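You operate a simulated robot arm through the tools that you are given. There is no shell and no other tool.

Carry out the task below with a simulated robot arm. There is one attempt and no reset: what you move stays moved.

TASK
Give the white beaker 2 shots of flour, then one of bran.
Fine: it stays in the filler's holder, the filler slide on bran.

Only the result counts: the job must be done as asked and must still hold three seconds after the hand-in. Knocking over, shifting, dropping, spilling or breaking anything else fails it.

THE ROBOT
A 6-joint arm with a fingered hand, fixed in place. Base frame: the origin is at the foot of the arm, x ahead of it, y to its left, z up. Readings come in mm, rad, newtons and seconds.
With the tool pointing down near the work surface it reaches from about 280 to 600 mm from the base axis. Its first joint turns from -2.897 to 2.897 rad. Payload 3.2 kg.
Tool frame: the origin (TCP) lies between the finger pads and is the grasp point; the fingertips stand 22 mm ahead of it; z points along the fingers, y is the line along which they close. Largest opening 112 mm; the body of the gripper starts 60 mm behind the TCP. The gripper is a hand of 3 fingers: y runs from the thumb to the fingers, the wrist lies at [0, 0, -218] in the tool frame, and closing takes about 1.5 s.
Orientation is that of the tool frame in the base frame, as a unit quaternion [w, x, y, z]. With the fingers straight down and closing along the base's y, the tool's x points along the base's -x, its y along +y and its z along -z.

THE INTERFACE
- The arm moves only by the tool apply_moves. Its arguments are lists of equal length, an entry for each row: "dp": the shift along the tool's x, y, z in mm, a list of three; "dr": the turn, a rotation vector about the tool's x, y, z in rad, a list of three. In form: {"dp": [[dx, dy, dz], ...], "dr": [[wx, wy, wz], ...]}. A call has 1 to 20 rows; each row is the pose to reach, as a shift and turn from the pose commanded when the call began, along the tool's axes at that moment. "jaw" is the opening, from 0 (shut) to 1 (fully open), set as the call begins (left out, the last holds). Rows are played at 5 a second. More than 50 mm and 0.15 rad between two rows, or a gripper value outside its range, and nothing of the call is played. Where a pose cannot be reached the arm comes as near as it can. A force on the tool above 40 N (or 10 N above the force at the start of the call, whichever is more), or a blocked arm, ends the call early, and 0.2 s more pass. The fingers move at their own pace (about 108 mm/s each) and stop on an object; they squeeze with about 27 N. The grip force told is the motor's: it shows also when the fingers shut on nothing. Time passes only in rows, and 0.2 s behind the last, so rows that repeat a pose let the fingers close. The reply holds the time, the measured pose of the TCP, the force on the tool along the base axes, the opening and the grip force, in the units named above and with some noise, with the torque about the TCP (base axes, N m) and any sound that the robot's microphone picked up.
- Cameras (640 x 400 px; columns grow to the right, rows downward): "scene" is fixed at [216.3, 500.4, 1625.6]; the picture's right is [-0.94, 0.34, 0.00], its down [0.31, 0.87, -0.39] and it looks along [-0.13, -0.37, -0.92] (base axes); focal length 288 px, centre (320, 200). "wrist" rides on the gripper at [66, 3, -80] in the tool frame; the picture's right is [-0.05, 1.00, 0.00], its down [-0.77, -0.04, -0.64] and it looks along [-0.64, -0.03, 0.77] (tool axes); focal length 275 px, centre (320, 200). There is no depth. A picture from a camera that has moved, and an enlarged one, comes with that camera's place and axes in the base frame and with its lens. The place of the scene camera against the robot may be out by one fixed shift of up to 12 mm in any direction.
- capture(camera): a new picture of that camera. The clock stands still meanwhile.
- raise_lower(by): slides the trunk up (or, below 0, down) by that many mm; the arm rides with it, the base frame stays. It gives what a move gives, with no picture.
- set_grasp(shape): the hand has 3 fingers and takes this shape, open, in about a second: jaw (thumb against the fingers, like two jaws); tri (thumb and two fingers); tip (a fingertip pinch); poke (one finger out to press); point (the index stretched); flat (the hand flat); cup (the hand cupped); fist (a fist). The gripper value then closes the fingers along that shape, each until it touches; the sizes above hold for jaw. It gives what a move gives, with no picture.
- close_up(camera, box): a new picture of the part [left, top, right, bottom] of that camera's present view, enlarged. The clock stands still meanwhile.
- finish_job(): hands the job in; it is judged then, once.

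Nothing tells you positions but the pictures and the camera data. Unless the task says otherwise, let go and move clear before handing in.

The tools are called after "Call:" as a command line: name --argument value ..., lists and objects as JSON in quotes. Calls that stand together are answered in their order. apply_moves: Moves the arm, as the interface text tells. Its arguments: {"type":"object","properties":{"dp":{"type":"array","items":{"type":"array","items":{"type":"number"}}},"dr":{"type":"array","items":{"type":"array","items":{"type":"number"}}},"jaw":{"type":"number"}},"required":["dp","dr"]} The other tools are called the same way: raise_lower (by) slides the trunk up or down; set_grasp (shape) gives the hand a shape; capture (camera) takes a picture; close_up (camera, box) takes an enlarged picture of a part of a camera's view; finish_job () hands the job in.

At the start:

```text
clock: 0.0
tcp_pos: [78.0, 268.7, 1250.9]
tcp_rot: [0.0, 0.0, 1.0, 0.001]
wrist_force: [-0.9, 0.2, -0.7]
ft_torque: [0.0, 0.04, -0.01]
grip_width: 111.9
gripper_force: 0.1
shape: jaw
trunk travel left (down, up): [-515.0, 75.0]
```

scene: 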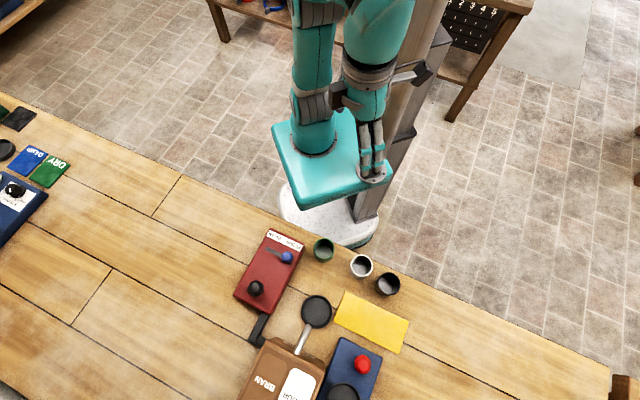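
wrist: 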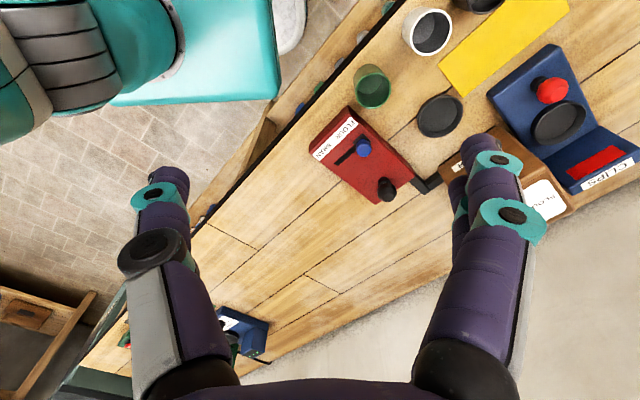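

I see a bench with a red box (label FLOUR/BRAN, blue slide knob and black knob), green, white and black cups, and a blue device with a red button. I'll look closer before moving.

Call:
close_up --camera "scene" --box '[220, 220, 420, 400]'

Call:
close_up --camera "wrist" --box '[290, 0, 640, 220]'

Call:
close_up --camera "scene" --box '[0, 90, 160, 260]'

```text
2.22 times, centred on (320, 310) of scene
camera zoom: at [216.3, 500.4, 1625.6], right [-0.94, 0.34, 0.0], down [0.31, 0.87, -0.39], along [-0.13, -0.37, -0.92], focal length 640 px, centre (320, -44)
```

zoom: 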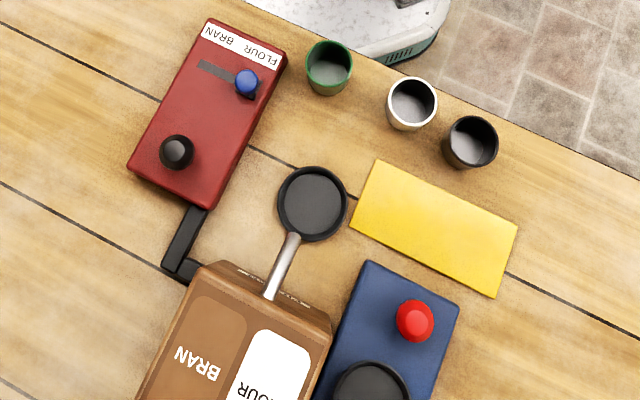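

```text
1.82 times, centred on (465, 110) of wrist
camera zoom: at [12.4, 272.2, 1331.9], right [0.05, 1.0, 0.0], down [0.77, -0.04, 0.64], along [0.64, -0.03, -0.77], focal length 500 px, centre (56, 364)
```

zoom: 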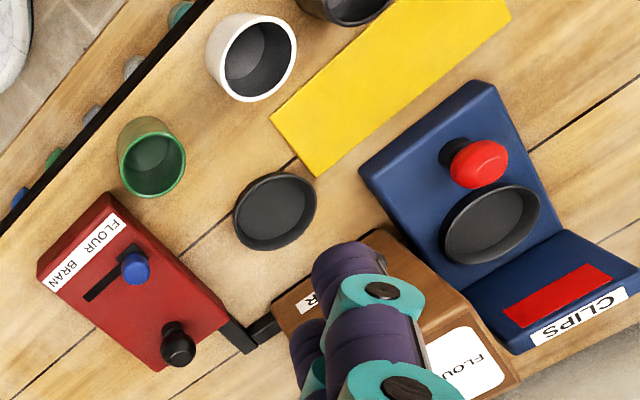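

```text
2.35 times, centred on (80, 175) of scene
camera zoom: at [216.3, 500.4, 1625.6], right [-0.94, 0.34, 0.0], down [0.31, 0.87, -0.39], along [-0.13, -0.37, -0.92], focal length 678 px, centre (885, 259)
```

zoom: 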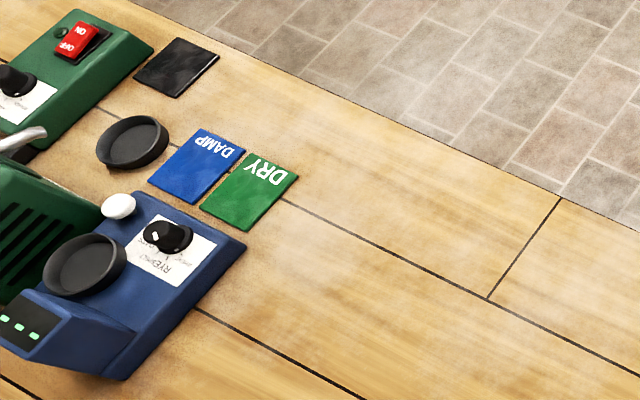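

The white beaker is near (81, 413), rim at about z 908. The filler's dish holder is near (218, 475), and the red control box has its blue slide near (241, 335) and black knob near (333, 380). I'll turn the hand so the wrist camera looks into the bench for a better view.

Call:
apply_moves --dp '[[0, 0, 0], [0, 0, 0], [0, 0, 0], [0, 0, 0], [0, 0, 0], [0, 0, 0]]' --dr '[[0, 0, -0.13], [0, 0, -0.26], [0, 0, -0.39], [0, 0, -0.52], [0, 0, -0.65], [0, 0, -0.78]]'

Call:
capture --camera "wrist"

```text
clock: 1.4
tcp_pos: [78.6, 267.4, 1251.1]
tcp_rot: [0.001, -0.381, 0.925, 0.0]
wrist_force: [0.3, 0.2, 1.5]
ft_torque: [-0.03, 0.01, -0.03]
grip_width: 111.9
gripper_force: 0.0
shape: jaw
trunk travel left (down, up): [-515.0, 75.0]
```

```text
taken
camera wrist: at [28.8, 224.5, 1331.8], right [-0.67, 0.74, 0.0], down [0.57, 0.52, 0.64], along [0.47, 0.43, -0.77], focal length 275 px, centre (320, 200)
```

wrist: 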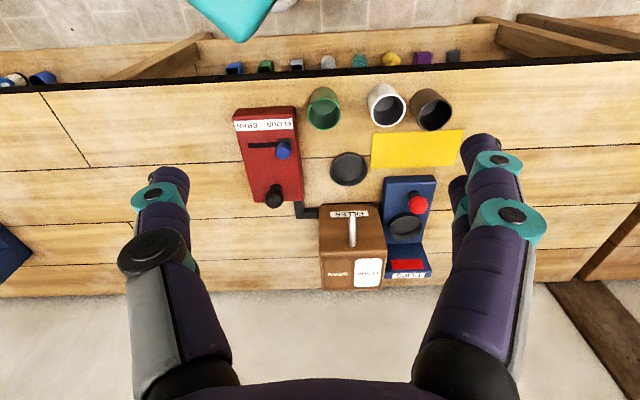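

The picture confirms the brown box is labelled FILLER, with a silver spout over the black dish, and the red box is its control. I'll move lower and nearer to see the spout, dish and controls.

Call:
apply_moves --dp '[[-16, -1, 25], [-32, -2, 50], [-48, -3, 75], [-64, -4, 100], [-80, -5, 125], [-95, -6, 151], [-95, -6, 151]]' --dr '[[0, 0, 0], [0, 0, 0], [0, 0, 0], [0, 0, 0], [0, 0, 0], [0, 0, 0], [0, 0, 0]]'

Call:
capture --camera "wrist"

Call:
capture --camera "scene"

```text
clock: 3.0
tcp_pos: [153.4, 329.4, 1100.0]
tcp_rot: [0.0, -0.38, 0.925, -0.001]
wrist_force: [-0.2, -0.1, 0.8]
ft_torque: [-0.01, 0.03, 0.0]
grip_width: 111.8
gripper_force: 0.0
shape: jaw
trunk travel left (down, up): [-515.0, 75.0]
```

```text
taken
camera wrist: at [103.8, 286.3, 1181.6], right [-0.67, 0.74, 0.0], down [0.57, 0.52, 0.64], along [0.47, 0.43, -0.77], focal length 275 px, centre (320, 200)
```

wrist: 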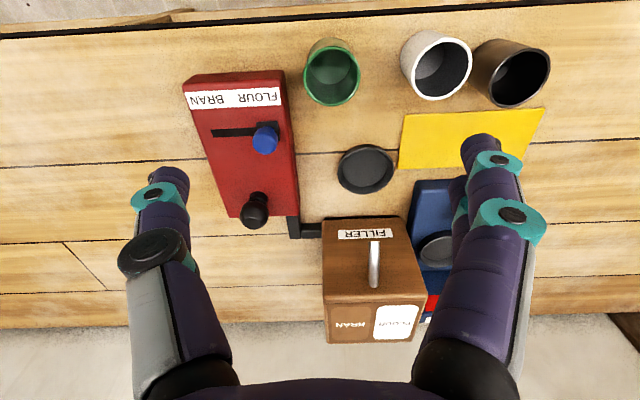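

```text
taken
```

scene: 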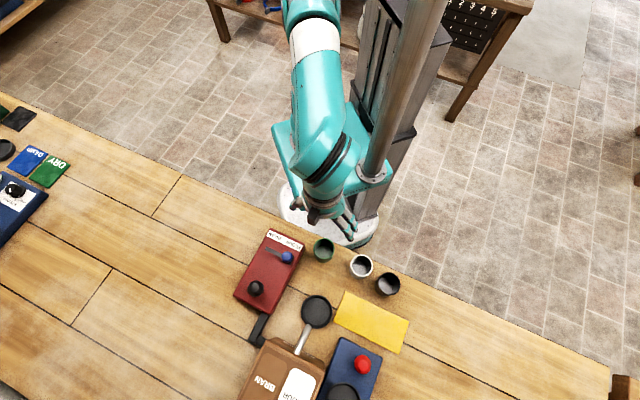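

The spout sticks out from the filler's front face above the dish. I'll zoom in on the controls, the dish and the cups.

Call:
close_up --camera "wrist" --box '[170, 60, 310, 240]'

Call:
close_up --camera "wrist" --box '[300, 130, 480, 350]'

Call:
close_up --camera "wrist" --box '[290, 10, 570, 180]'

Call:
close_up --camera "scene" --box '[230, 225, 350, 375]'

```text
2.22 times, centred on (240, 150) of wrist
camera zoom: at [103.8, 286.3, 1181.6], right [-0.67, 0.74, 0.0], down [0.57, 0.52, 0.64], along [0.47, 0.43, -0.77], focal length 612 px, centre (498, 311)
```

zoom: 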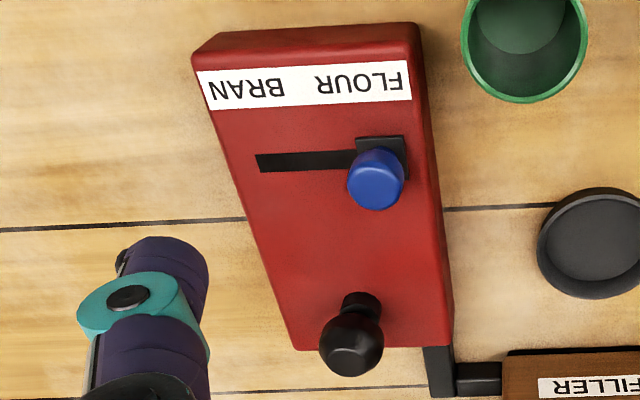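

```text
1.82 times, centred on (390, 240) of wrist
camera zoom: at [103.8, 286.3, 1181.6], right [-0.67, 0.74, 0.0], down [0.57, 0.52, 0.64], along [0.47, 0.43, -0.77], focal length 500 px, centre (193, 127)
```

zoom: 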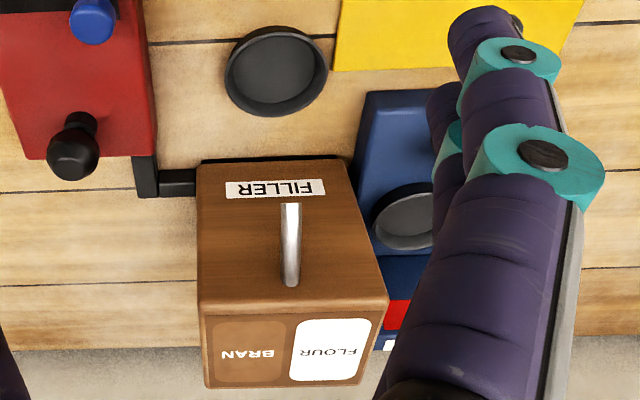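

```text
2.29 times, centred on (430, 95) of wrist
camera zoom: at [103.8, 286.3, 1181.6], right [-0.67, 0.74, 0.0], down [0.57, 0.52, 0.64], along [0.47, 0.43, -0.77], focal length 629 px, centre (69, 440)
```

zoom: 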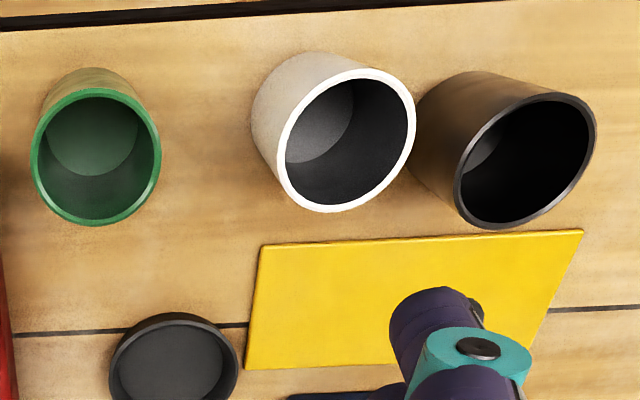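

```text
2.67 times, centred on (290, 300) of scene
camera zoom: at [216.3, 500.4, 1625.6], right [-0.94, 0.34, 0.0], down [0.31, 0.87, -0.39], along [-0.13, -0.37, -0.92], focal length 768 px, centre (400, -67)
```

zoom: 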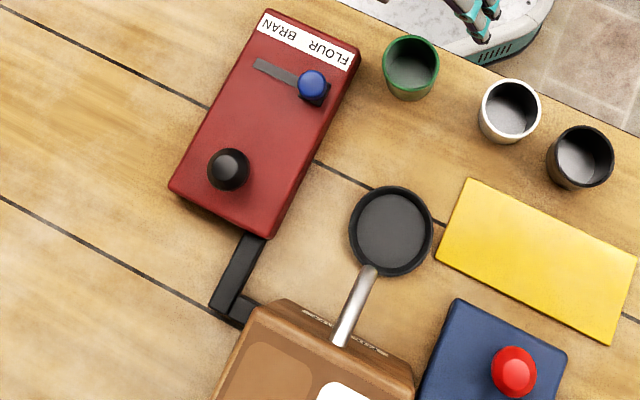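

Positions from both cameras agree: the beaker rim centre is about (80, 415, 908) and the spout tip about (243, 498, 960). I'll tilt the hand for a low side view to get the heights of the beaker, dish, spout and knob.

Call:
apply_moves --dp '[[0, 0, 20], [0, 0, 40], [0, 0, 60], [0, 0, 80], [0, 0, 80]]' --dr '[[0, -0.12, 0], [0, -0.24, 0], [0, -0.36, 0], [0, -0.48, 0], [0, -0.48, 0]]'

Call:
capture --camera "wrist"

```text
clock: 4.2
tcp_pos: [151.0, 331.6, 1021.8]
tcp_rot: [0.22, -0.368, 0.899, 0.09]
wrist_force: [-0.1, -0.3, 0.6]
ft_torque: [0.0, 0.02, 0.01]
grip_width: 111.6
gripper_force: 0.1
shape: jaw
trunk travel left (down, up): [-515.0, 75.0]
```

```text
taken
camera wrist: at [79.8, 266.8, 1062.9], right [-0.67, 0.74, 0.02], down [0.3, 0.25, 0.92], along [0.67, 0.63, -0.39], focal length 275 px, centre (320, 200)
```

wrist: 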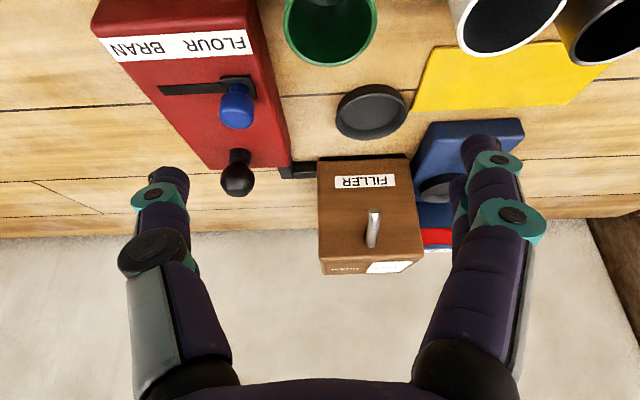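

Call:
close_up --camera "wrist" --box '[300, 70, 460, 280]'

Call:
close_up --camera "wrist" --box '[80, 0, 310, 210]'

```text
1.90 times, centred on (380, 175) of wrist
camera zoom: at [79.8, 266.8, 1062.9], right [-0.67, 0.74, 0.02], down [0.3, 0.25, 0.92], along [0.67, 0.63, -0.39], focal length 524 px, centre (206, 248)
```

zoom: 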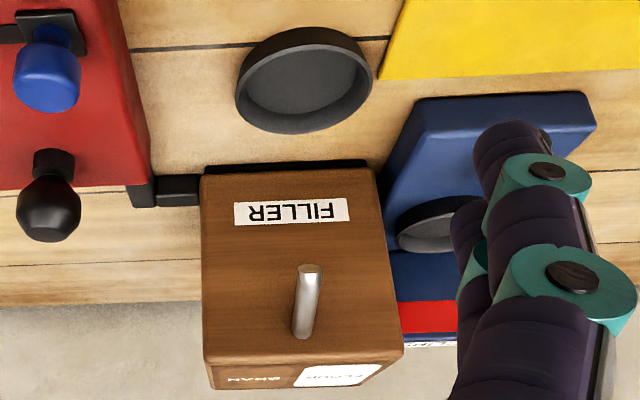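

```text
1.90 times, centred on (195, 105) of wrist
camera zoom: at [79.8, 266.8, 1062.9], right [-0.67, 0.74, 0.02], down [0.3, 0.25, 0.92], along [0.67, 0.63, -0.39], focal length 524 px, centre (558, 381)
```

zoom: 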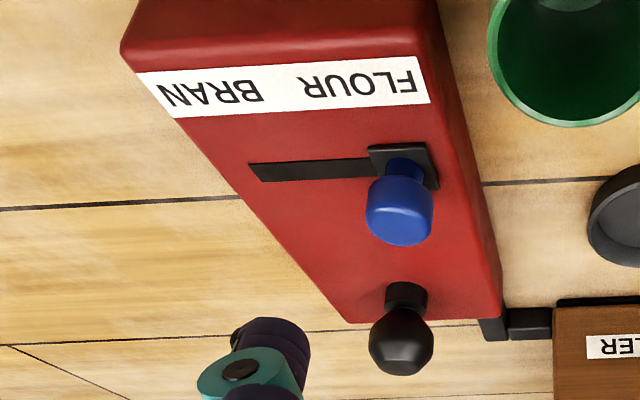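

Heights are now clear: bench about z 850, dish about (217, 476), spout tip about 955, black knob ball about (336, 382, 922) and blue slide about (244, 335, 916). Next I'll set the hand 15° off vertical and turn it so the fingers close across the cup row, avoiding the black cup next to the beaker.

Call:
apply_moves --dp '[[0, 0, -5], [0, 0, -10]]' --dr '[[0, 0.109, 0], [0, 0.218, 0]]'

Call:
apply_moves --dp '[[0, 0, 0], [0, 0, 0], [0, 0, 0], [0, 0, 0], [0, 0, 0], [0, 0, 0], [0, 0, 0], [0, 0, 0], [0, 0, 0], [0, 0, 0], [0, 0, 0], [0, 0, 0], [0, 0, 0]]' --dr '[[0.034, 0, 0.1264], [0.068, 0, 0.2528], [0.102, 0, 0.3793], [0.136, 0, 0.5057], [0.17, 0, 0.6321], [0.2035, 0, 0.7585], [0.237, 0, 0.885], [0.271, 0, 1.011], [0.305, 0, 1.138], [0.339, 0, 1.264], [0.373, 0, 1.391], [0.407, 0, 1.517], [0.407, 0, 1.517]]'

Call:
capture --camera "wrist"

```text
clock: 4.8
tcp_pos: [147.6, 327.1, 1029.8]
tcp_rot: [0.12, -0.378, 0.917, 0.049]
wrist_force: [-0.8, 0.4, -0.1]
ft_torque: [0.03, -0.02, -0.05]
grip_width: 111.8
gripper_force: 0.1
shape: jaw
trunk travel left (down, up): [-515.0, 75.0]
```

```text
clock: 7.6
tcp_pos: [148.4, 327.3, 1028.6]
tcp_rot: [0.121, 0.383, 0.915, -0.05]
wrist_force: [0.2, -0.3, -0.1]
ft_torque: [0.0, 0.02, 0.02]
grip_width: 111.9
gripper_force: 0.0
shape: jaw
trunk travel left (down, up): [-515.0, 75.0]
```

```text
taken
camera wrist: at [90.3, 391.0, 1089.9], right [0.74, 0.67, 0.01], down [0.38, -0.44, 0.81], along [0.55, -0.6, -0.58], focal length 275 px, centre (320, 200)
```

wrist: 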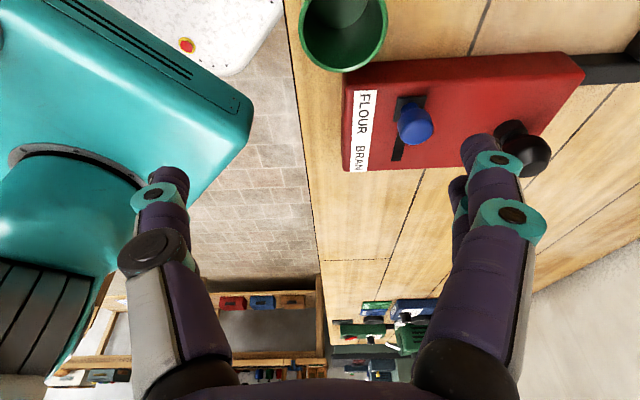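

The hand is oriented as planned, with the axes matching. I'll move it above the white beaker at about (80, 415, 985) and check alignment from the scene camera.

Call:
apply_moves --dp '[[30, 3, 3], [60, 6, 7], [90, 10, 10], [118, 12.8, 13.5], [118, 12.8, 13.5]]' --dr '[[0, 0, 0], [0, 0, 0], [0, 0, 0], [0, 0, 0], [0, 0, 0]]'

Call:
capture --camera "scene"

Call:
capture --camera "wrist"

Call:
close_up --camera "scene" --box '[300, 210, 430, 320]'

```text
clock: 8.8
tcp_pos: [78.1, 415.0, 986.6]
tcp_rot: [0.121, 0.381, 0.915, -0.05]
wrist_force: [0.5, -0.4, -0.7]
ft_torque: [-0.02, -0.02, -0.01]
grip_width: 112.0
gripper_force: 0.1
shape: jaw
trunk travel left (down, up): [-515.0, 75.0]
```

```text
taken
```

scene: 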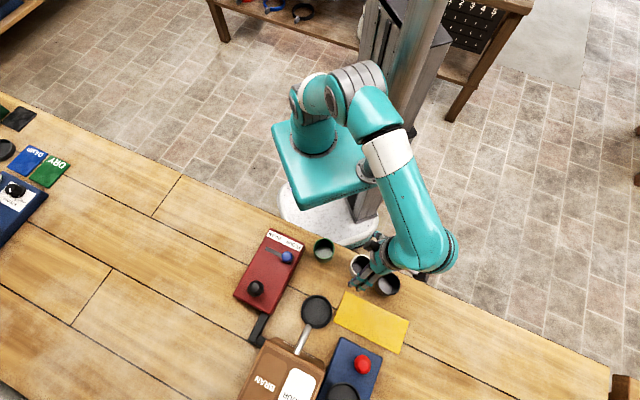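

```text
taken
camera wrist: at [19.9, 479.6, 1047.6], right [0.74, 0.67, 0.01], down [0.38, -0.44, 0.81], along [0.55, -0.6, -0.58], focal length 275 px, centre (320, 200)
```

wrist: 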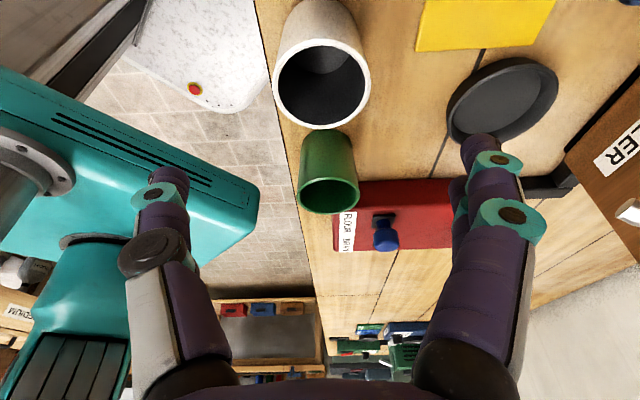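

```text
3.64 times, centred on (365, 265) of scene
camera zoom: at [216.3, 500.4, 1625.6], right [-0.94, 0.34, 0.0], down [0.31, 0.87, -0.39], along [-0.13, -0.37, -0.92], focal length 1047 px, centre (156, -36)
```

zoom: 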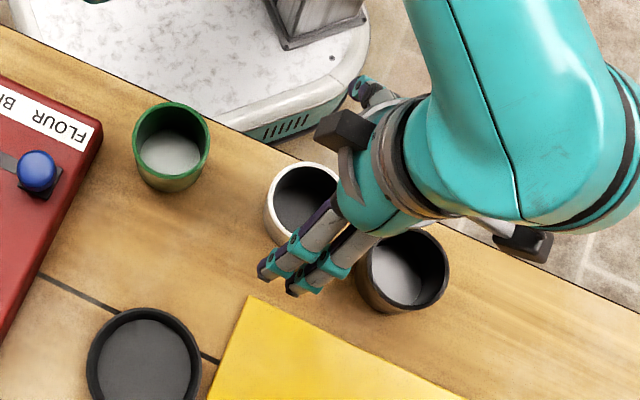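

The wrist view puts the beaker rim centre at (80–81, 415, 909), and the fingers straddle it across the row with both neighbours clear. I'll descend partway and check again.

Call:
apply_moves --dp '[[5, 0.4, 19], [10, 0.8, 38], [14.5, 1, 56], [14.5, 1, 56]]' --dr '[[0, 0, 0], [0, 0, 0], [0, 0, 0], [0, 0, 0]]'

Call:
close_up --camera "scene" --box '[300, 210, 430, 320]'

Call:
capture --camera "wrist"

```text
clock: 9.8
tcp_pos: [79.8, 415.4, 926.3]
tcp_rot: [0.121, 0.381, 0.915, -0.05]
wrist_force: [0.0, -0.1, -0.5]
ft_torque: [0.01, -0.01, 0.01]
grip_width: 111.9
gripper_force: 0.1
shape: jaw
trunk travel left (down, up): [-515.0, 75.0]
```

```text
3.64 times, centred on (365, 265) of scene
camera zoom: at [216.3, 500.4, 1625.6], right [-0.94, 0.34, 0.0], down [0.31, 0.87, -0.39], along [-0.13, -0.37, -0.92], focal length 1047 px, centre (156, -36)
```

zoom: 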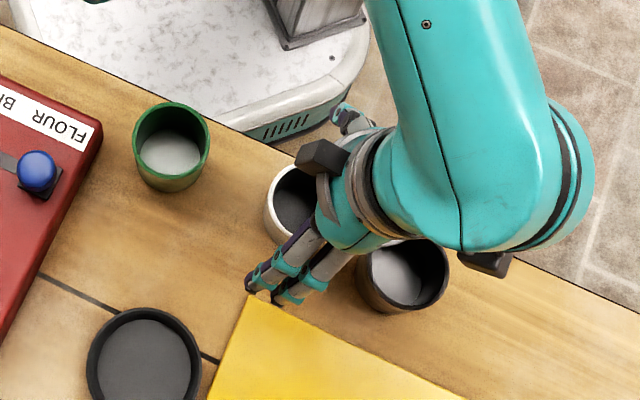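

```text
taken
camera wrist: at [22.9, 479.4, 987.5], right [0.74, 0.67, 0.01], down [0.38, -0.44, 0.81], along [0.55, -0.6, -0.58], focal length 275 px, centre (320, 200)
```

wrist: 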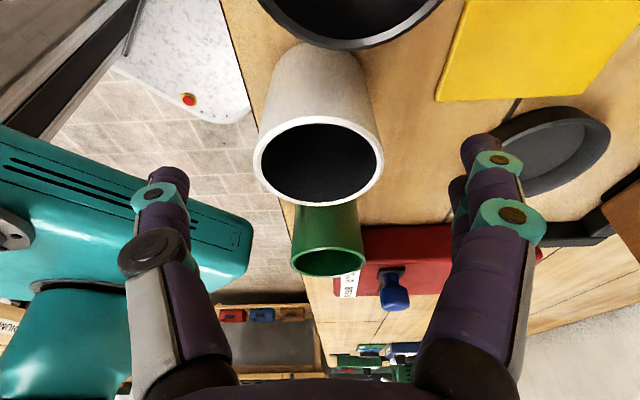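

The beaker is a cylinder about 55 mm wide and 57 mm high, centred between thumb and fingers. I'll go down to grasp height (about z 888) and close.

Call:
apply_moves --dp '[[3.3, 0, 12], [6.6, 0, 24], [9.9, 0, 36.8], [9.9, 0, 36.8]]' --dr '[[0, 0, 0], [0, 0, 0], [0, 0, 0], [0, 0, 0]]'

Call:
capture --camera "wrist"

```text
clock: 10.8
tcp_pos: [79.5, 416.3, 888.6]
tcp_rot: [0.121, 0.381, 0.915, -0.05]
wrist_force: [0.0, 0.2, -0.2]
ft_torque: [-0.02, 0.0, -0.01]
grip_width: 111.9
gripper_force: 0.1
shape: jaw
trunk travel left (down, up): [-515.0, 75.0]
```

```text
taken
camera wrist: at [21.4, 479.6, 949.9], right [0.74, 0.67, 0.01], down [0.38, -0.44, 0.81], along [0.55, -0.6, -0.58], focal length 275 px, centre (320, 200)
```

wrist: 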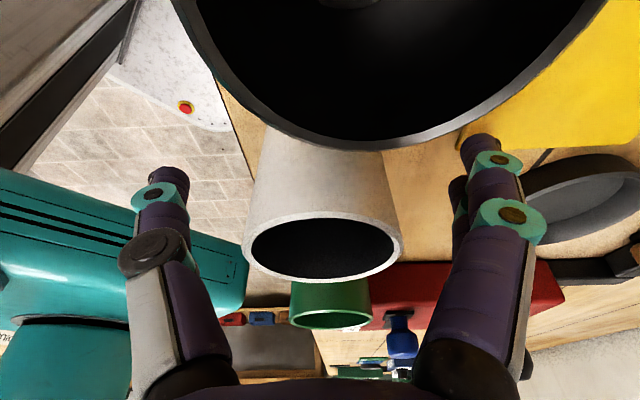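

The beaker is between the finger pads, so I'll close on it.

Call:
apply_moves --dp '[[0, 0, 0], [0, 0, 0], [0, 0, 0], [0, 0, 0], [0, 0, 0], [0, 0, 0], [0, 0, 0], [0, 0, 0], [0, 0, 0]]' --dr '[[0, 0, 0], [0, 0, 0], [0, 0, 0], [0, 0, 0], [0, 0, 0], [0, 0, 0], [0, 0, 0], [0, 0, 0], [0, 0, 0]]' --jaw 0

Call:
capture --camera "wrist"

```text
clock: 12.8
tcp_pos: [79.6, 414.8, 887.8]
tcp_rot: [0.121, 0.381, 0.915, -0.05]
wrist_force: [0.0, -0.6, -0.2]
ft_torque: [-0.01, 0.03, 0.01]
grip_width: 41.1
gripper_force: 27.0
shape: jaw
trunk travel left (down, up): [-515.0, 75.0]
```

```text
taken
camera wrist: at [21.4, 479.7, 950.1], right [0.74, 0.67, 0.01], down [0.38, -0.44, 0.81], along [0.55, -0.6, -0.58], focal length 275 px, centre (320, 200)
```

wrist: 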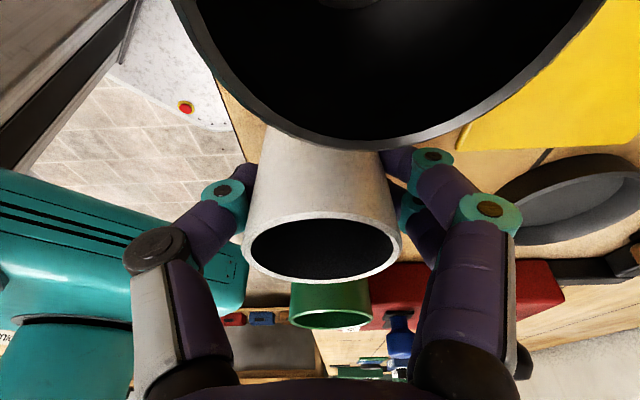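

The grip reads 27 N with fingers wrapped on the beaker. I'll lift straight up gently and check that it comes along.

Call:
apply_moves --dp '[[-2.6, 0, -9.7], [-5.2, 0, -19.4], [-10.4, 0, -38.7], [-15.6, 0, -58], [-20.8, 0, -77.4], [-26, 0, -96.8], [-26, 0, -96.8]]' --dr '[[0, 0, 0], [0, 0, 0], [0, 0, 0], [0, 0, 0], [0, 0, 0], [0, 0, 0], [0, 0, 0]]'

Call:
capture --camera "wrist"

Call:
capture --camera "scene"

```text
clock: 14.4
tcp_pos: [78.9, 414.7, 990.2]
tcp_rot: [0.121, 0.382, 0.915, -0.049]
wrist_force: [-0.4, 0.3, -1.2]
ft_torque: [0.01, 0.05, -0.03]
grip_width: 41.3
gripper_force: 27.0
shape: jaw
trunk travel left (down, up): [-515.0, 75.0]
```

```text
taken
camera wrist: at [20.9, 478.0, 1050.8], right [0.74, 0.67, 0.01], down [0.38, -0.44, 0.81], along [0.55, -0.6, -0.58], focal length 275 px, centre (320, 200)
```

wrist: 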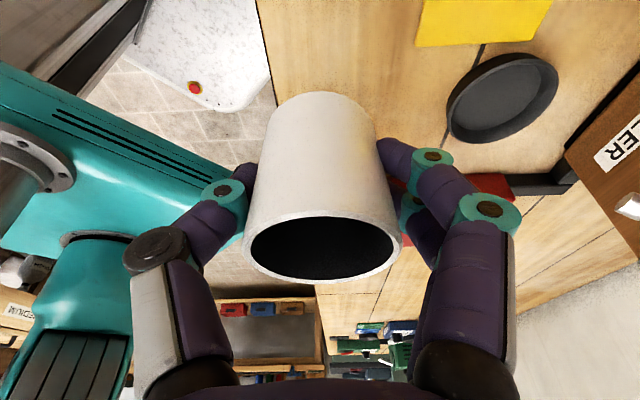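

```text
taken
```

scene: 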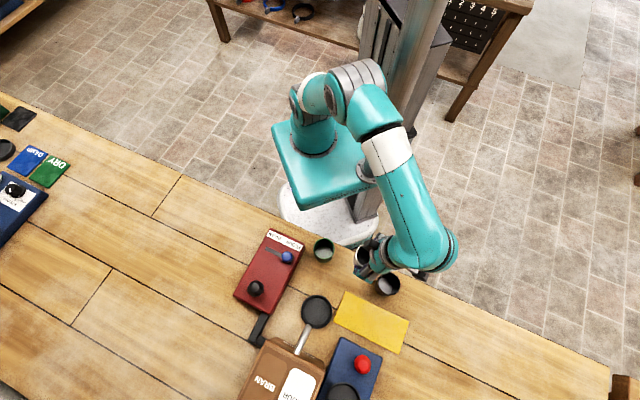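

The beaker is held upright and nothing else moved. I'll turn the hand 90° in the air while moving toward the dish, so the hand leans back away from the spout.

Call:
apply_moves --dp '[[-4.5, 6.3, 0.4], [-9, 12.6, 0.7], [-13.5, 18.9, 1.1], [-18, 25.2, 1.5], [-22.5, 31.5, 1.8], [-27, 37.9, 2.2], [-31.4, 44.2, 2.6], [-35.9, 50.5, 2.9], [-40.4, 56.8, 3.3], [-44.9, 63.1, 3.7], [-49.4, 69.4, 4], [-53.9, 75.7, 4.4], [-53.9, 75.7, 4.4]]' --dr '[[-0.034, 0, -0.1267], [-0.068, 0, -0.2533], [-0.102, 0, -0.38], [-0.136, 0, -0.5067], [-0.17, 0, -0.6333], [-0.204, 0, -0.76], [-0.238, 0, -0.8867], [-0.272, 0, -1.0133], [-0.306, 0, -1.14], [-0.34, 0, -1.2667], [-0.374, 0, -1.3933], [-0.408, 0, -1.52], [-0.408, 0, -1.52]]'

Call:
capture --camera "wrist"

Call:
capture --camera "scene"

```text
clock: 17.2
tcp_pos: [170.2, 432.0, 1000.2]
tcp_rot: [0.121, -0.378, 0.916, 0.05]
wrist_force: [1.7, -0.9, -1.7]
ft_torque: [0.0, -0.02, -0.05]
grip_width: 40.8
gripper_force: 26.9
shape: jaw
trunk travel left (down, up): [-515.0, 75.0]
```

```text
taken
camera wrist: at [108.3, 374.2, 1060.2], right [-0.67, 0.74, 0.01], down [0.44, 0.38, 0.81], along [0.6, 0.55, -0.58], focal length 275 px, centre (320, 200)
```

wrist: 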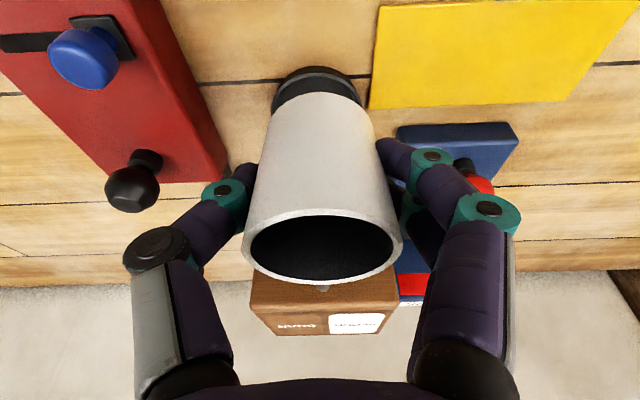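

```text
taken
```

scene: 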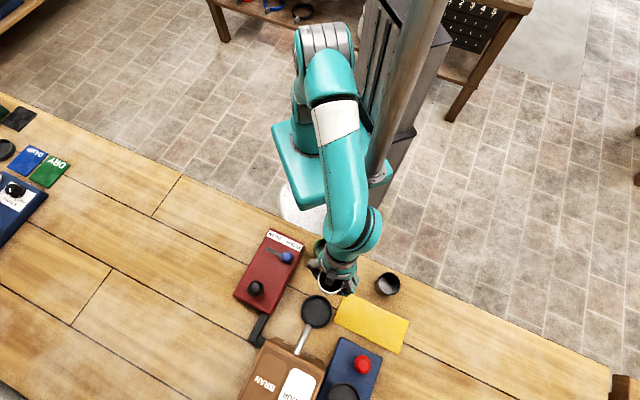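

The beaker hangs upright behind the dish with the spout ahead. I'll descend to a point just short of the dish, with the beaker's base still above its rim, and check.

Call:
apply_moves --dp '[[-1, -0.5, 20], [-2, -1, 40], [-3.2, -1.5, 60], [-4.3, -1.9, 78.7], [-4.3, -1.9, 78.7]]' --dr '[[0, 0, 0], [0, 0, 0], [0, 0, 0], [0, 0, 0], [0, 0, 0]]'

Call:
capture --camera "wrist"

Call:
close_up --camera "scene" --box '[250, 240, 390, 370]'

```text
clock: 18.4
tcp_pos: [190.0, 447.7, 922.5]
tcp_rot: [0.121, -0.378, 0.917, 0.05]
wrist_force: [0.0, 0.1, -1.5]
ft_torque: [-0.01, 0.02, 0.0]
grip_width: 40.8
gripper_force: 27.1
shape: jaw
trunk travel left (down, up): [-515.0, 75.0]
```

```text
taken
camera wrist: at [128.2, 390.7, 983.9], right [-0.67, 0.74, 0.01], down [0.44, 0.38, 0.81], along [0.6, 0.55, -0.58], focal length 275 px, centre (320, 200)
```

wrist: 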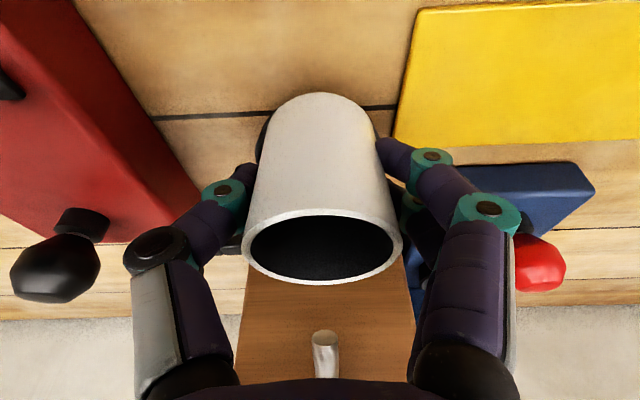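

```text
3.08 times, centred on (320, 305) of scene
camera zoom: at [216.3, 500.4, 1625.6], right [-0.94, 0.34, 0.0], down [0.31, 0.87, -0.39], along [-0.13, -0.37, -0.92], focal length 886 px, centre (320, -123)
```

zoom: 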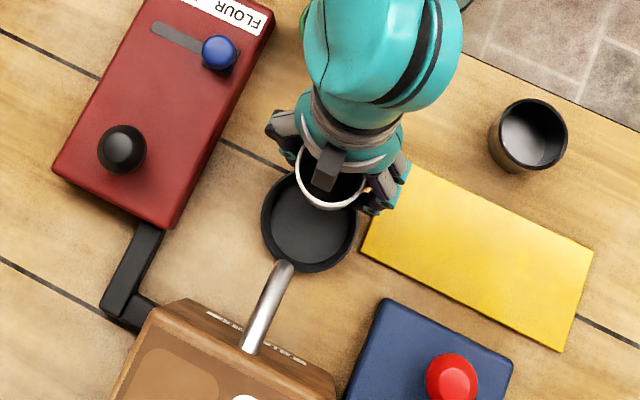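

The beaker is just short of the dish with the spout clear above. I'll zoom in to measure the remaining offset accurately.

Call:
close_up --camera "scene" --box '[292, 265, 352, 335]'

Call:
close_up --camera "wrist" --box '[230, 80, 420, 290]'

```text
5.71 times, centred on (322, 300) of scene
camera zoom: at [216.3, 500.4, 1625.6], right [-0.94, 0.34, 0.0], down [0.31, 0.87, -0.39], along [-0.13, -0.37, -0.92], focal length 1646 px, centre (309, -371)
```

zoom: 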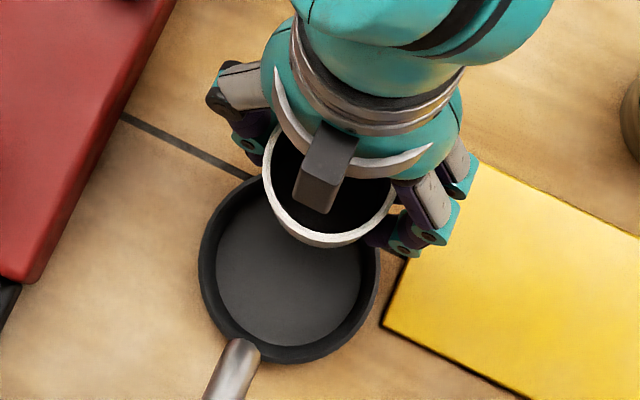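

```text
1.90 times, centred on (325, 185) of wrist
camera zoom: at [128.2, 390.7, 983.9], right [-0.67, 0.74, 0.01], down [0.44, 0.38, 0.81], along [0.6, 0.55, -0.58], focal length 524 px, centre (310, 229)
```

zoom: 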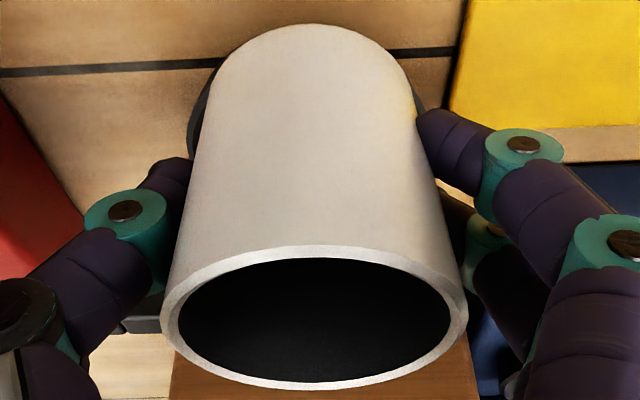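

From the scene view the beaker needs about 35–38 mm more toward the filler. I'll move most of that, staying just above the dish rim, and re-measure.

Call:
apply_moves --dp '[[-10, 0, 6], [-20, 0.2, 13], [-30.2, 0.3, 19], [-30.2, 0.3, 19]]' --dr '[[0, 0, 0], [0, 0, 0], [0, 0, 0], [0, 0, 0]]'

Call:
close_up --camera "scene" --box '[292, 265, 352, 335]'

Call:
capture --camera "wrist"

```text
clock: 19.4
tcp_pos: [214.8, 471.0, 913.6]
tcp_rot: [0.121, -0.378, 0.917, 0.049]
wrist_force: [0.8, -0.1, -1.9]
ft_torque: [0.0, -0.01, 0.01]
grip_width: 40.9
gripper_force: 27.1
shape: jaw
trunk travel left (down, up): [-515.0, 75.0]
```

```text
5.71 times, centred on (322, 300) of scene
camera zoom: at [216.3, 500.4, 1625.6], right [-0.94, 0.34, 0.0], down [0.31, 0.87, -0.39], along [-0.13, -0.37, -0.92], focal length 1646 px, centre (309, -371)
```

zoom: 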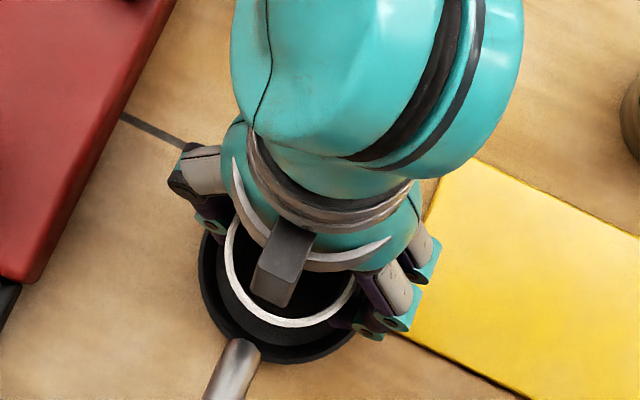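

```text
taken
camera wrist: at [152.1, 414.0, 974.5], right [-0.67, 0.74, 0.01], down [0.44, 0.38, 0.81], along [0.6, 0.55, -0.58], focal length 275 px, centre (320, 200)
```

wrist: 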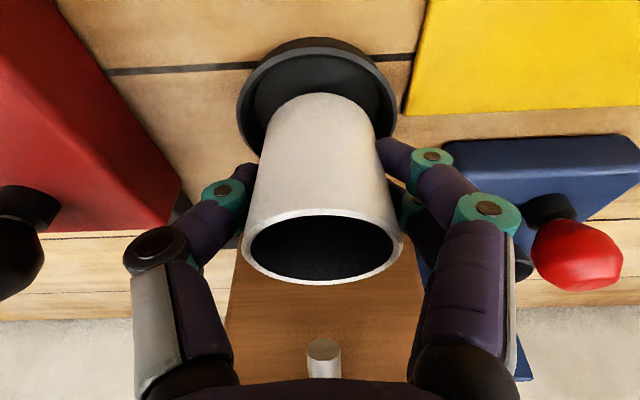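

The beaker is nearly over the dish and the dish lip shows evenly on both sides. I'll zoom in on the wrist view to fine-tune the last few millimetres.

Call:
close_up --camera "wrist" --box '[220, 20, 420, 180]'

```text
2.50 times, centred on (320, 100) of wrist
camera zoom: at [152.1, 414.0, 974.5], right [-0.67, 0.74, 0.01], down [0.44, 0.38, 0.81], along [0.6, 0.55, -0.58], focal length 688 px, centre (320, 450)
```

zoom: 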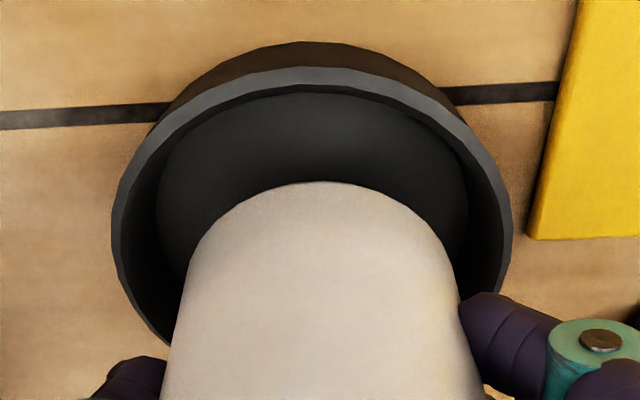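

Combining both views, the beaker needs about 3 mm more toward the filler and 1.5 mm sideways, with roughly 5 mm of slack in the dish. I'll correct that and lower by 10 mm, then re-check.

Call:
apply_moves --dp '[[-3, -1.5, 1], [-1.5, -1.5, 5.5], [-0.3, -1.5, 10.4], [-0.3, -1.5, 10.4]]' --dr '[[0, 0, 0], [0, 0, 0], [0, 0, 0], [0, 0, 0]]'

Call:
close_up --camera "wrist" --box '[220, 20, 420, 180]'

Call:
close_up --camera "scene" --box '[292, 265, 352, 335]'

```text
clock: 20.4
tcp_pos: [217.6, 471.1, 904.4]
tcp_rot: [0.12, -0.378, 0.916, 0.049]
wrist_force: [-0.5, 0.4, -1.6]
ft_torque: [-0.01, -0.03, 0.01]
grip_width: 41.1
gripper_force: 27.3
shape: jaw
trunk travel left (down, up): [-515.0, 75.0]
```

```text
2.50 times, centred on (320, 100) of wrist
camera zoom: at [154.6, 415.0, 964.5], right [-0.67, 0.74, 0.01], down [0.44, 0.38, 0.81], along [0.6, 0.55, -0.58], focal length 688 px, centre (320, 450)
```

zoom: 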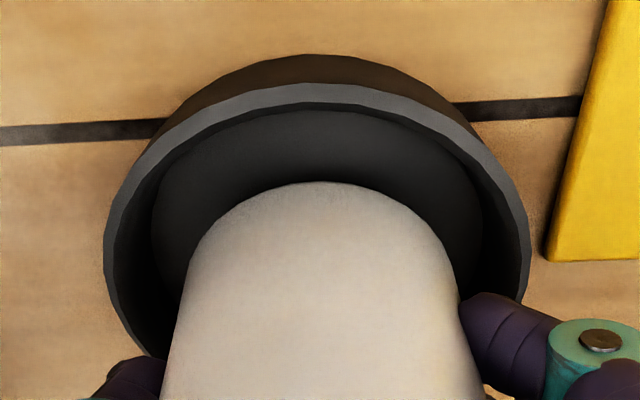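

```text
5.71 times, centred on (322, 300) of scene
camera zoom: at [216.3, 500.4, 1625.6], right [-0.94, 0.34, 0.0], down [0.31, 0.87, -0.39], along [-0.13, -0.37, -0.92], focal length 1646 px, centre (309, -371)
```

zoom: 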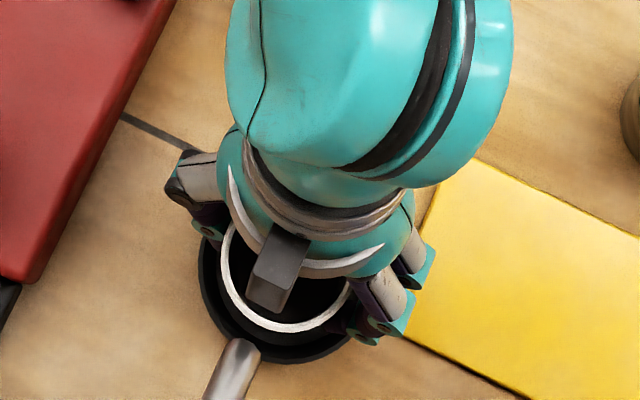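

The beaker is now centred laterally, and the two views differ by only a few millimetres along the spout direction. I'll lower further with a 1 mm forward nudge, watching the force.

Call:
apply_moves --dp '[[-0.6, -0.4, 2.5], [0.1, -0.5, 5], [0.8, -0.5, 7.5], [0.8, -0.5, 7.5]]' --dr '[[0, 0, 0], [0, 0, 0], [0, 0, 0], [0, 0, 0]]'

Call:
close_up --camera "wrist" --box '[220, 20, 420, 180]'

```text
clock: 21.4
tcp_pos: [219.2, 472.2, 897.4]
tcp_rot: [0.121, -0.378, 0.917, 0.048]
wrist_force: [0.2, 0.1, -1.8]
ft_torque: [0.0, -0.01, 0.0]
grip_width: 40.9
gripper_force: 27.3
shape: jaw
trunk travel left (down, up): [-515.0, 75.0]
```

```text
2.50 times, centred on (320, 100) of wrist
camera zoom: at [155.6, 415.6, 957.4], right [-0.67, 0.74, 0.01], down [0.44, 0.38, 0.81], along [0.6, 0.55, -0.58], focal length 688 px, centre (320, 450)
```

zoom: 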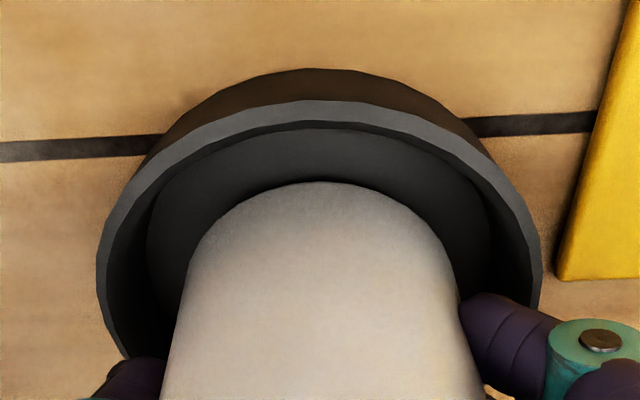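

The dish lip is symmetric around the beaker and no contact force shows yet. I'll lower straight down in small steps until it touches the dish floor.

Call:
apply_moves --dp '[[0.4, 0, 1.45], [0.8, 0, 2.9], [1.2, 0, 4.3], [1.6, 0, 5.8]]' --dr '[[0, 0, 0], [0, 0, 0], [0, 0, 0], [0, 0, 0]]'

Call:
close_up --camera "wrist" --box '[220, 20, 420, 180]'

```text
clock: 22.4
tcp_pos: [218.5, 473.7, 891.5]
tcp_rot: [0.122, -0.378, 0.916, 0.051]
wrist_force: [1.9, 0.6, 11.7]
ft_torque: [-0.03, -0.11, -0.04]
grip_width: 41.1
gripper_force: 27.4
shape: jaw
trunk travel left (down, up): [-515.0, 75.0]
```

```text
2.50 times, centred on (320, 100) of wrist
camera zoom: at [155.3, 415.7, 952.8], right [-0.67, 0.74, 0.01], down [0.44, 0.38, 0.82], along [0.6, 0.56, -0.58], focal length 688 px, centre (320, 450)
```

zoom: 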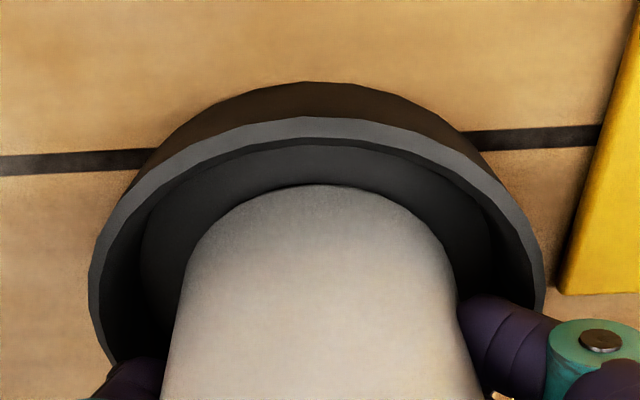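

Contact came at TCP z 891.5, 3.7 mm above the bench-contact height, so the beaker is on the dish floor and not on its lip. I'll ease the push off and open the fingers partway, since the clips unit is close on one side.

Call:
apply_moves --dp '[[-0.2, 0, -0.8], [-0.2, 0, -0.8]]' --dr '[[0, 0, 0], [0, 0, 0]]'

Call:
apply_moves --dp '[[0, 0, 0], [0, 0, 0], [0, 0, 0], [0, 0, 0], [0, 0, 0]]' --dr '[[0, 0, 0], [0, 0, 0], [0, 0, 0], [0, 0, 0], [0, 0, 0]]' --jaw 0.7

Call:
capture --camera "wrist"

```text
clock: 23.0
tcp_pos: [218.0, 471.9, 892.6]
tcp_rot: [0.121, -0.379, 0.916, 0.052]
wrist_force: [3.2, 4.4, 11.2]
ft_torque: [0.06, -0.05, 0.03]
grip_width: 41.0
gripper_force: 27.2
shape: jaw
trunk travel left (down, up): [-515.0, 75.0]
```

```text
clock: 24.2
tcp_pos: [216.5, 471.8, 892.2]
tcp_rot: [0.12, -0.378, 0.916, 0.049]
wrist_force: [-0.6, -0.1, 0.3]
ft_torque: [0.01, 0.02, 0.04]
grip_width: 78.0
gripper_force: 0.0
shape: jaw
trunk travel left (down, up): [-515.0, 75.0]
```

```text
taken
camera wrist: at [154.6, 415.7, 952.4], right [-0.67, 0.74, 0.01], down [0.44, 0.38, 0.81], along [0.6, 0.55, -0.58], focal length 275 px, centre (320, 200)
```

wrist: 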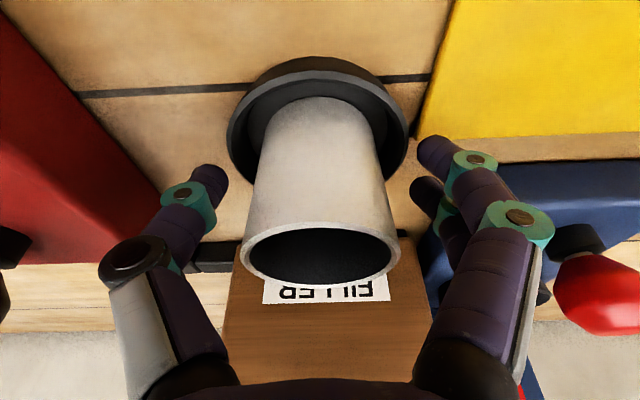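

The beaker is standing upright in the dish and the fingers are clear of it. I'll withdraw straight back along the hand axis, up and away from the spout.

Call:
apply_moves --dp '[[0, 0, -10], [0, 0, -25], [0, 0, -50], [0, 0, -80], [0, 0, -110], [0, 0, -140], [0, 0, -140]]' --dr '[[0, 0, 0], [0, 0, 0], [0, 0, 0], [0, 0, 0], [0, 0, 0], [0, 0, 0], [0, 0, 0]]'

Call:
capture --camera "wrist"

Call:
capture --camera "scene"

```text
clock: 25.8
tcp_pos: [193.5, 445.2, 1026.9]
tcp_rot: [0.121, -0.378, 0.917, 0.05]
wrist_force: [-0.2, -0.4, 0.0]
ft_torque: [-0.03, 0.0, 0.01]
grip_width: 78.3
gripper_force: 0.1
shape: jaw
trunk travel left (down, up): [-515.0, 75.0]
```

```text
taken
camera wrist: at [130.5, 389.4, 1087.5], right [-0.67, 0.74, 0.01], down [0.44, 0.38, 0.81], along [0.6, 0.55, -0.58], focal length 275 px, centre (320, 200)
```

wrist: 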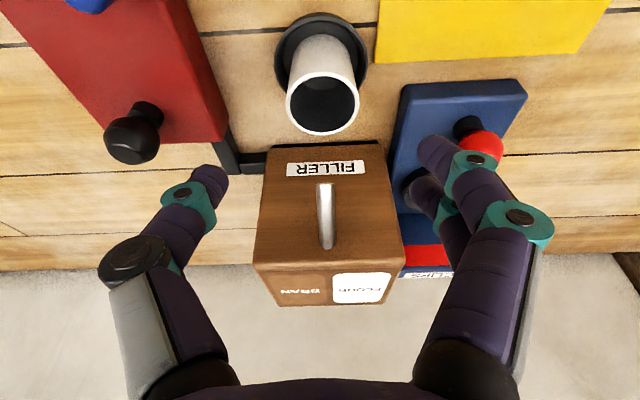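

```text
taken
```

scene: 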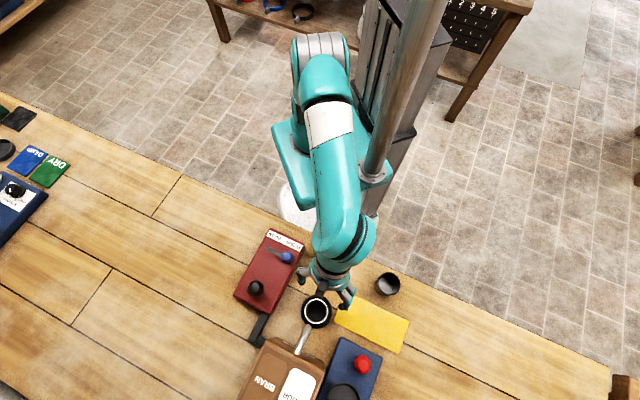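

The beaker sits in the holder below the spout and everything else is in place. Now I'll move over the red control box to look closely at the black knob and find out how it works.

Call:
apply_moves --dp '[[7, -32, 0], [14, -65, 0], [21, -98, 10], [27.7, -130, 20.5], [27.7, -130, 20.5]]' --dr '[[0, 0, 0], [0, 0, 0], [0, 0, 0], [0, 0, 0], [0, 0, 0]]'

Call:
capture --camera "wrist"

Call:
close_up --camera "scene" --box '[230, 225, 350, 375]'

```text
clock: 27.0
tcp_pos: [269.3, 341.0, 998.6]
tcp_rot: [0.12, -0.379, 0.916, 0.05]
wrist_force: [-0.8, 0.4, -0.5]
ft_torque: [-0.03, -0.02, 0.02]
grip_width: 78.1
gripper_force: 0.0
shape: jaw
trunk travel left (down, up): [-515.0, 75.0]
```

```text
taken
camera wrist: at [206.8, 284.3, 1060.1], right [-0.67, 0.74, 0.01], down [0.44, 0.38, 0.81], along [0.6, 0.55, -0.58], focal length 275 px, centre (320, 200)
```

wrist: 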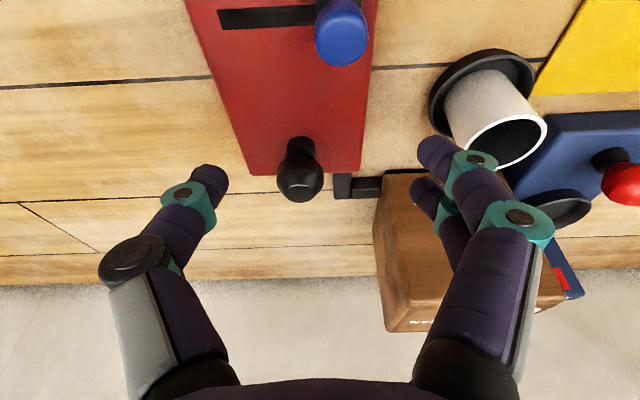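

```text
2.67 times, centred on (290, 300) of scene
camera zoom: at [216.3, 500.4, 1625.6], right [-0.94, 0.34, 0.0], down [0.31, 0.87, -0.39], along [-0.13, -0.37, -0.92], focal length 768 px, centre (400, -67)
```

zoom: 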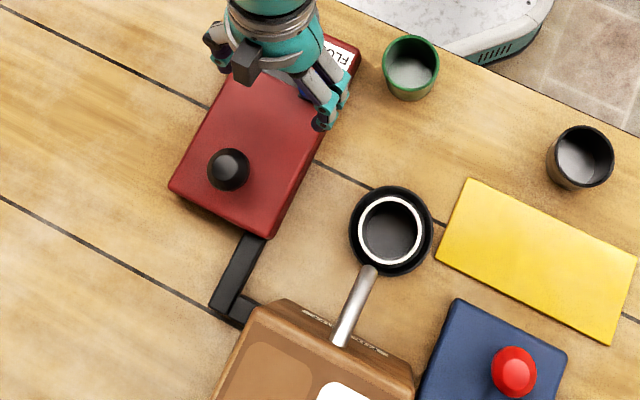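

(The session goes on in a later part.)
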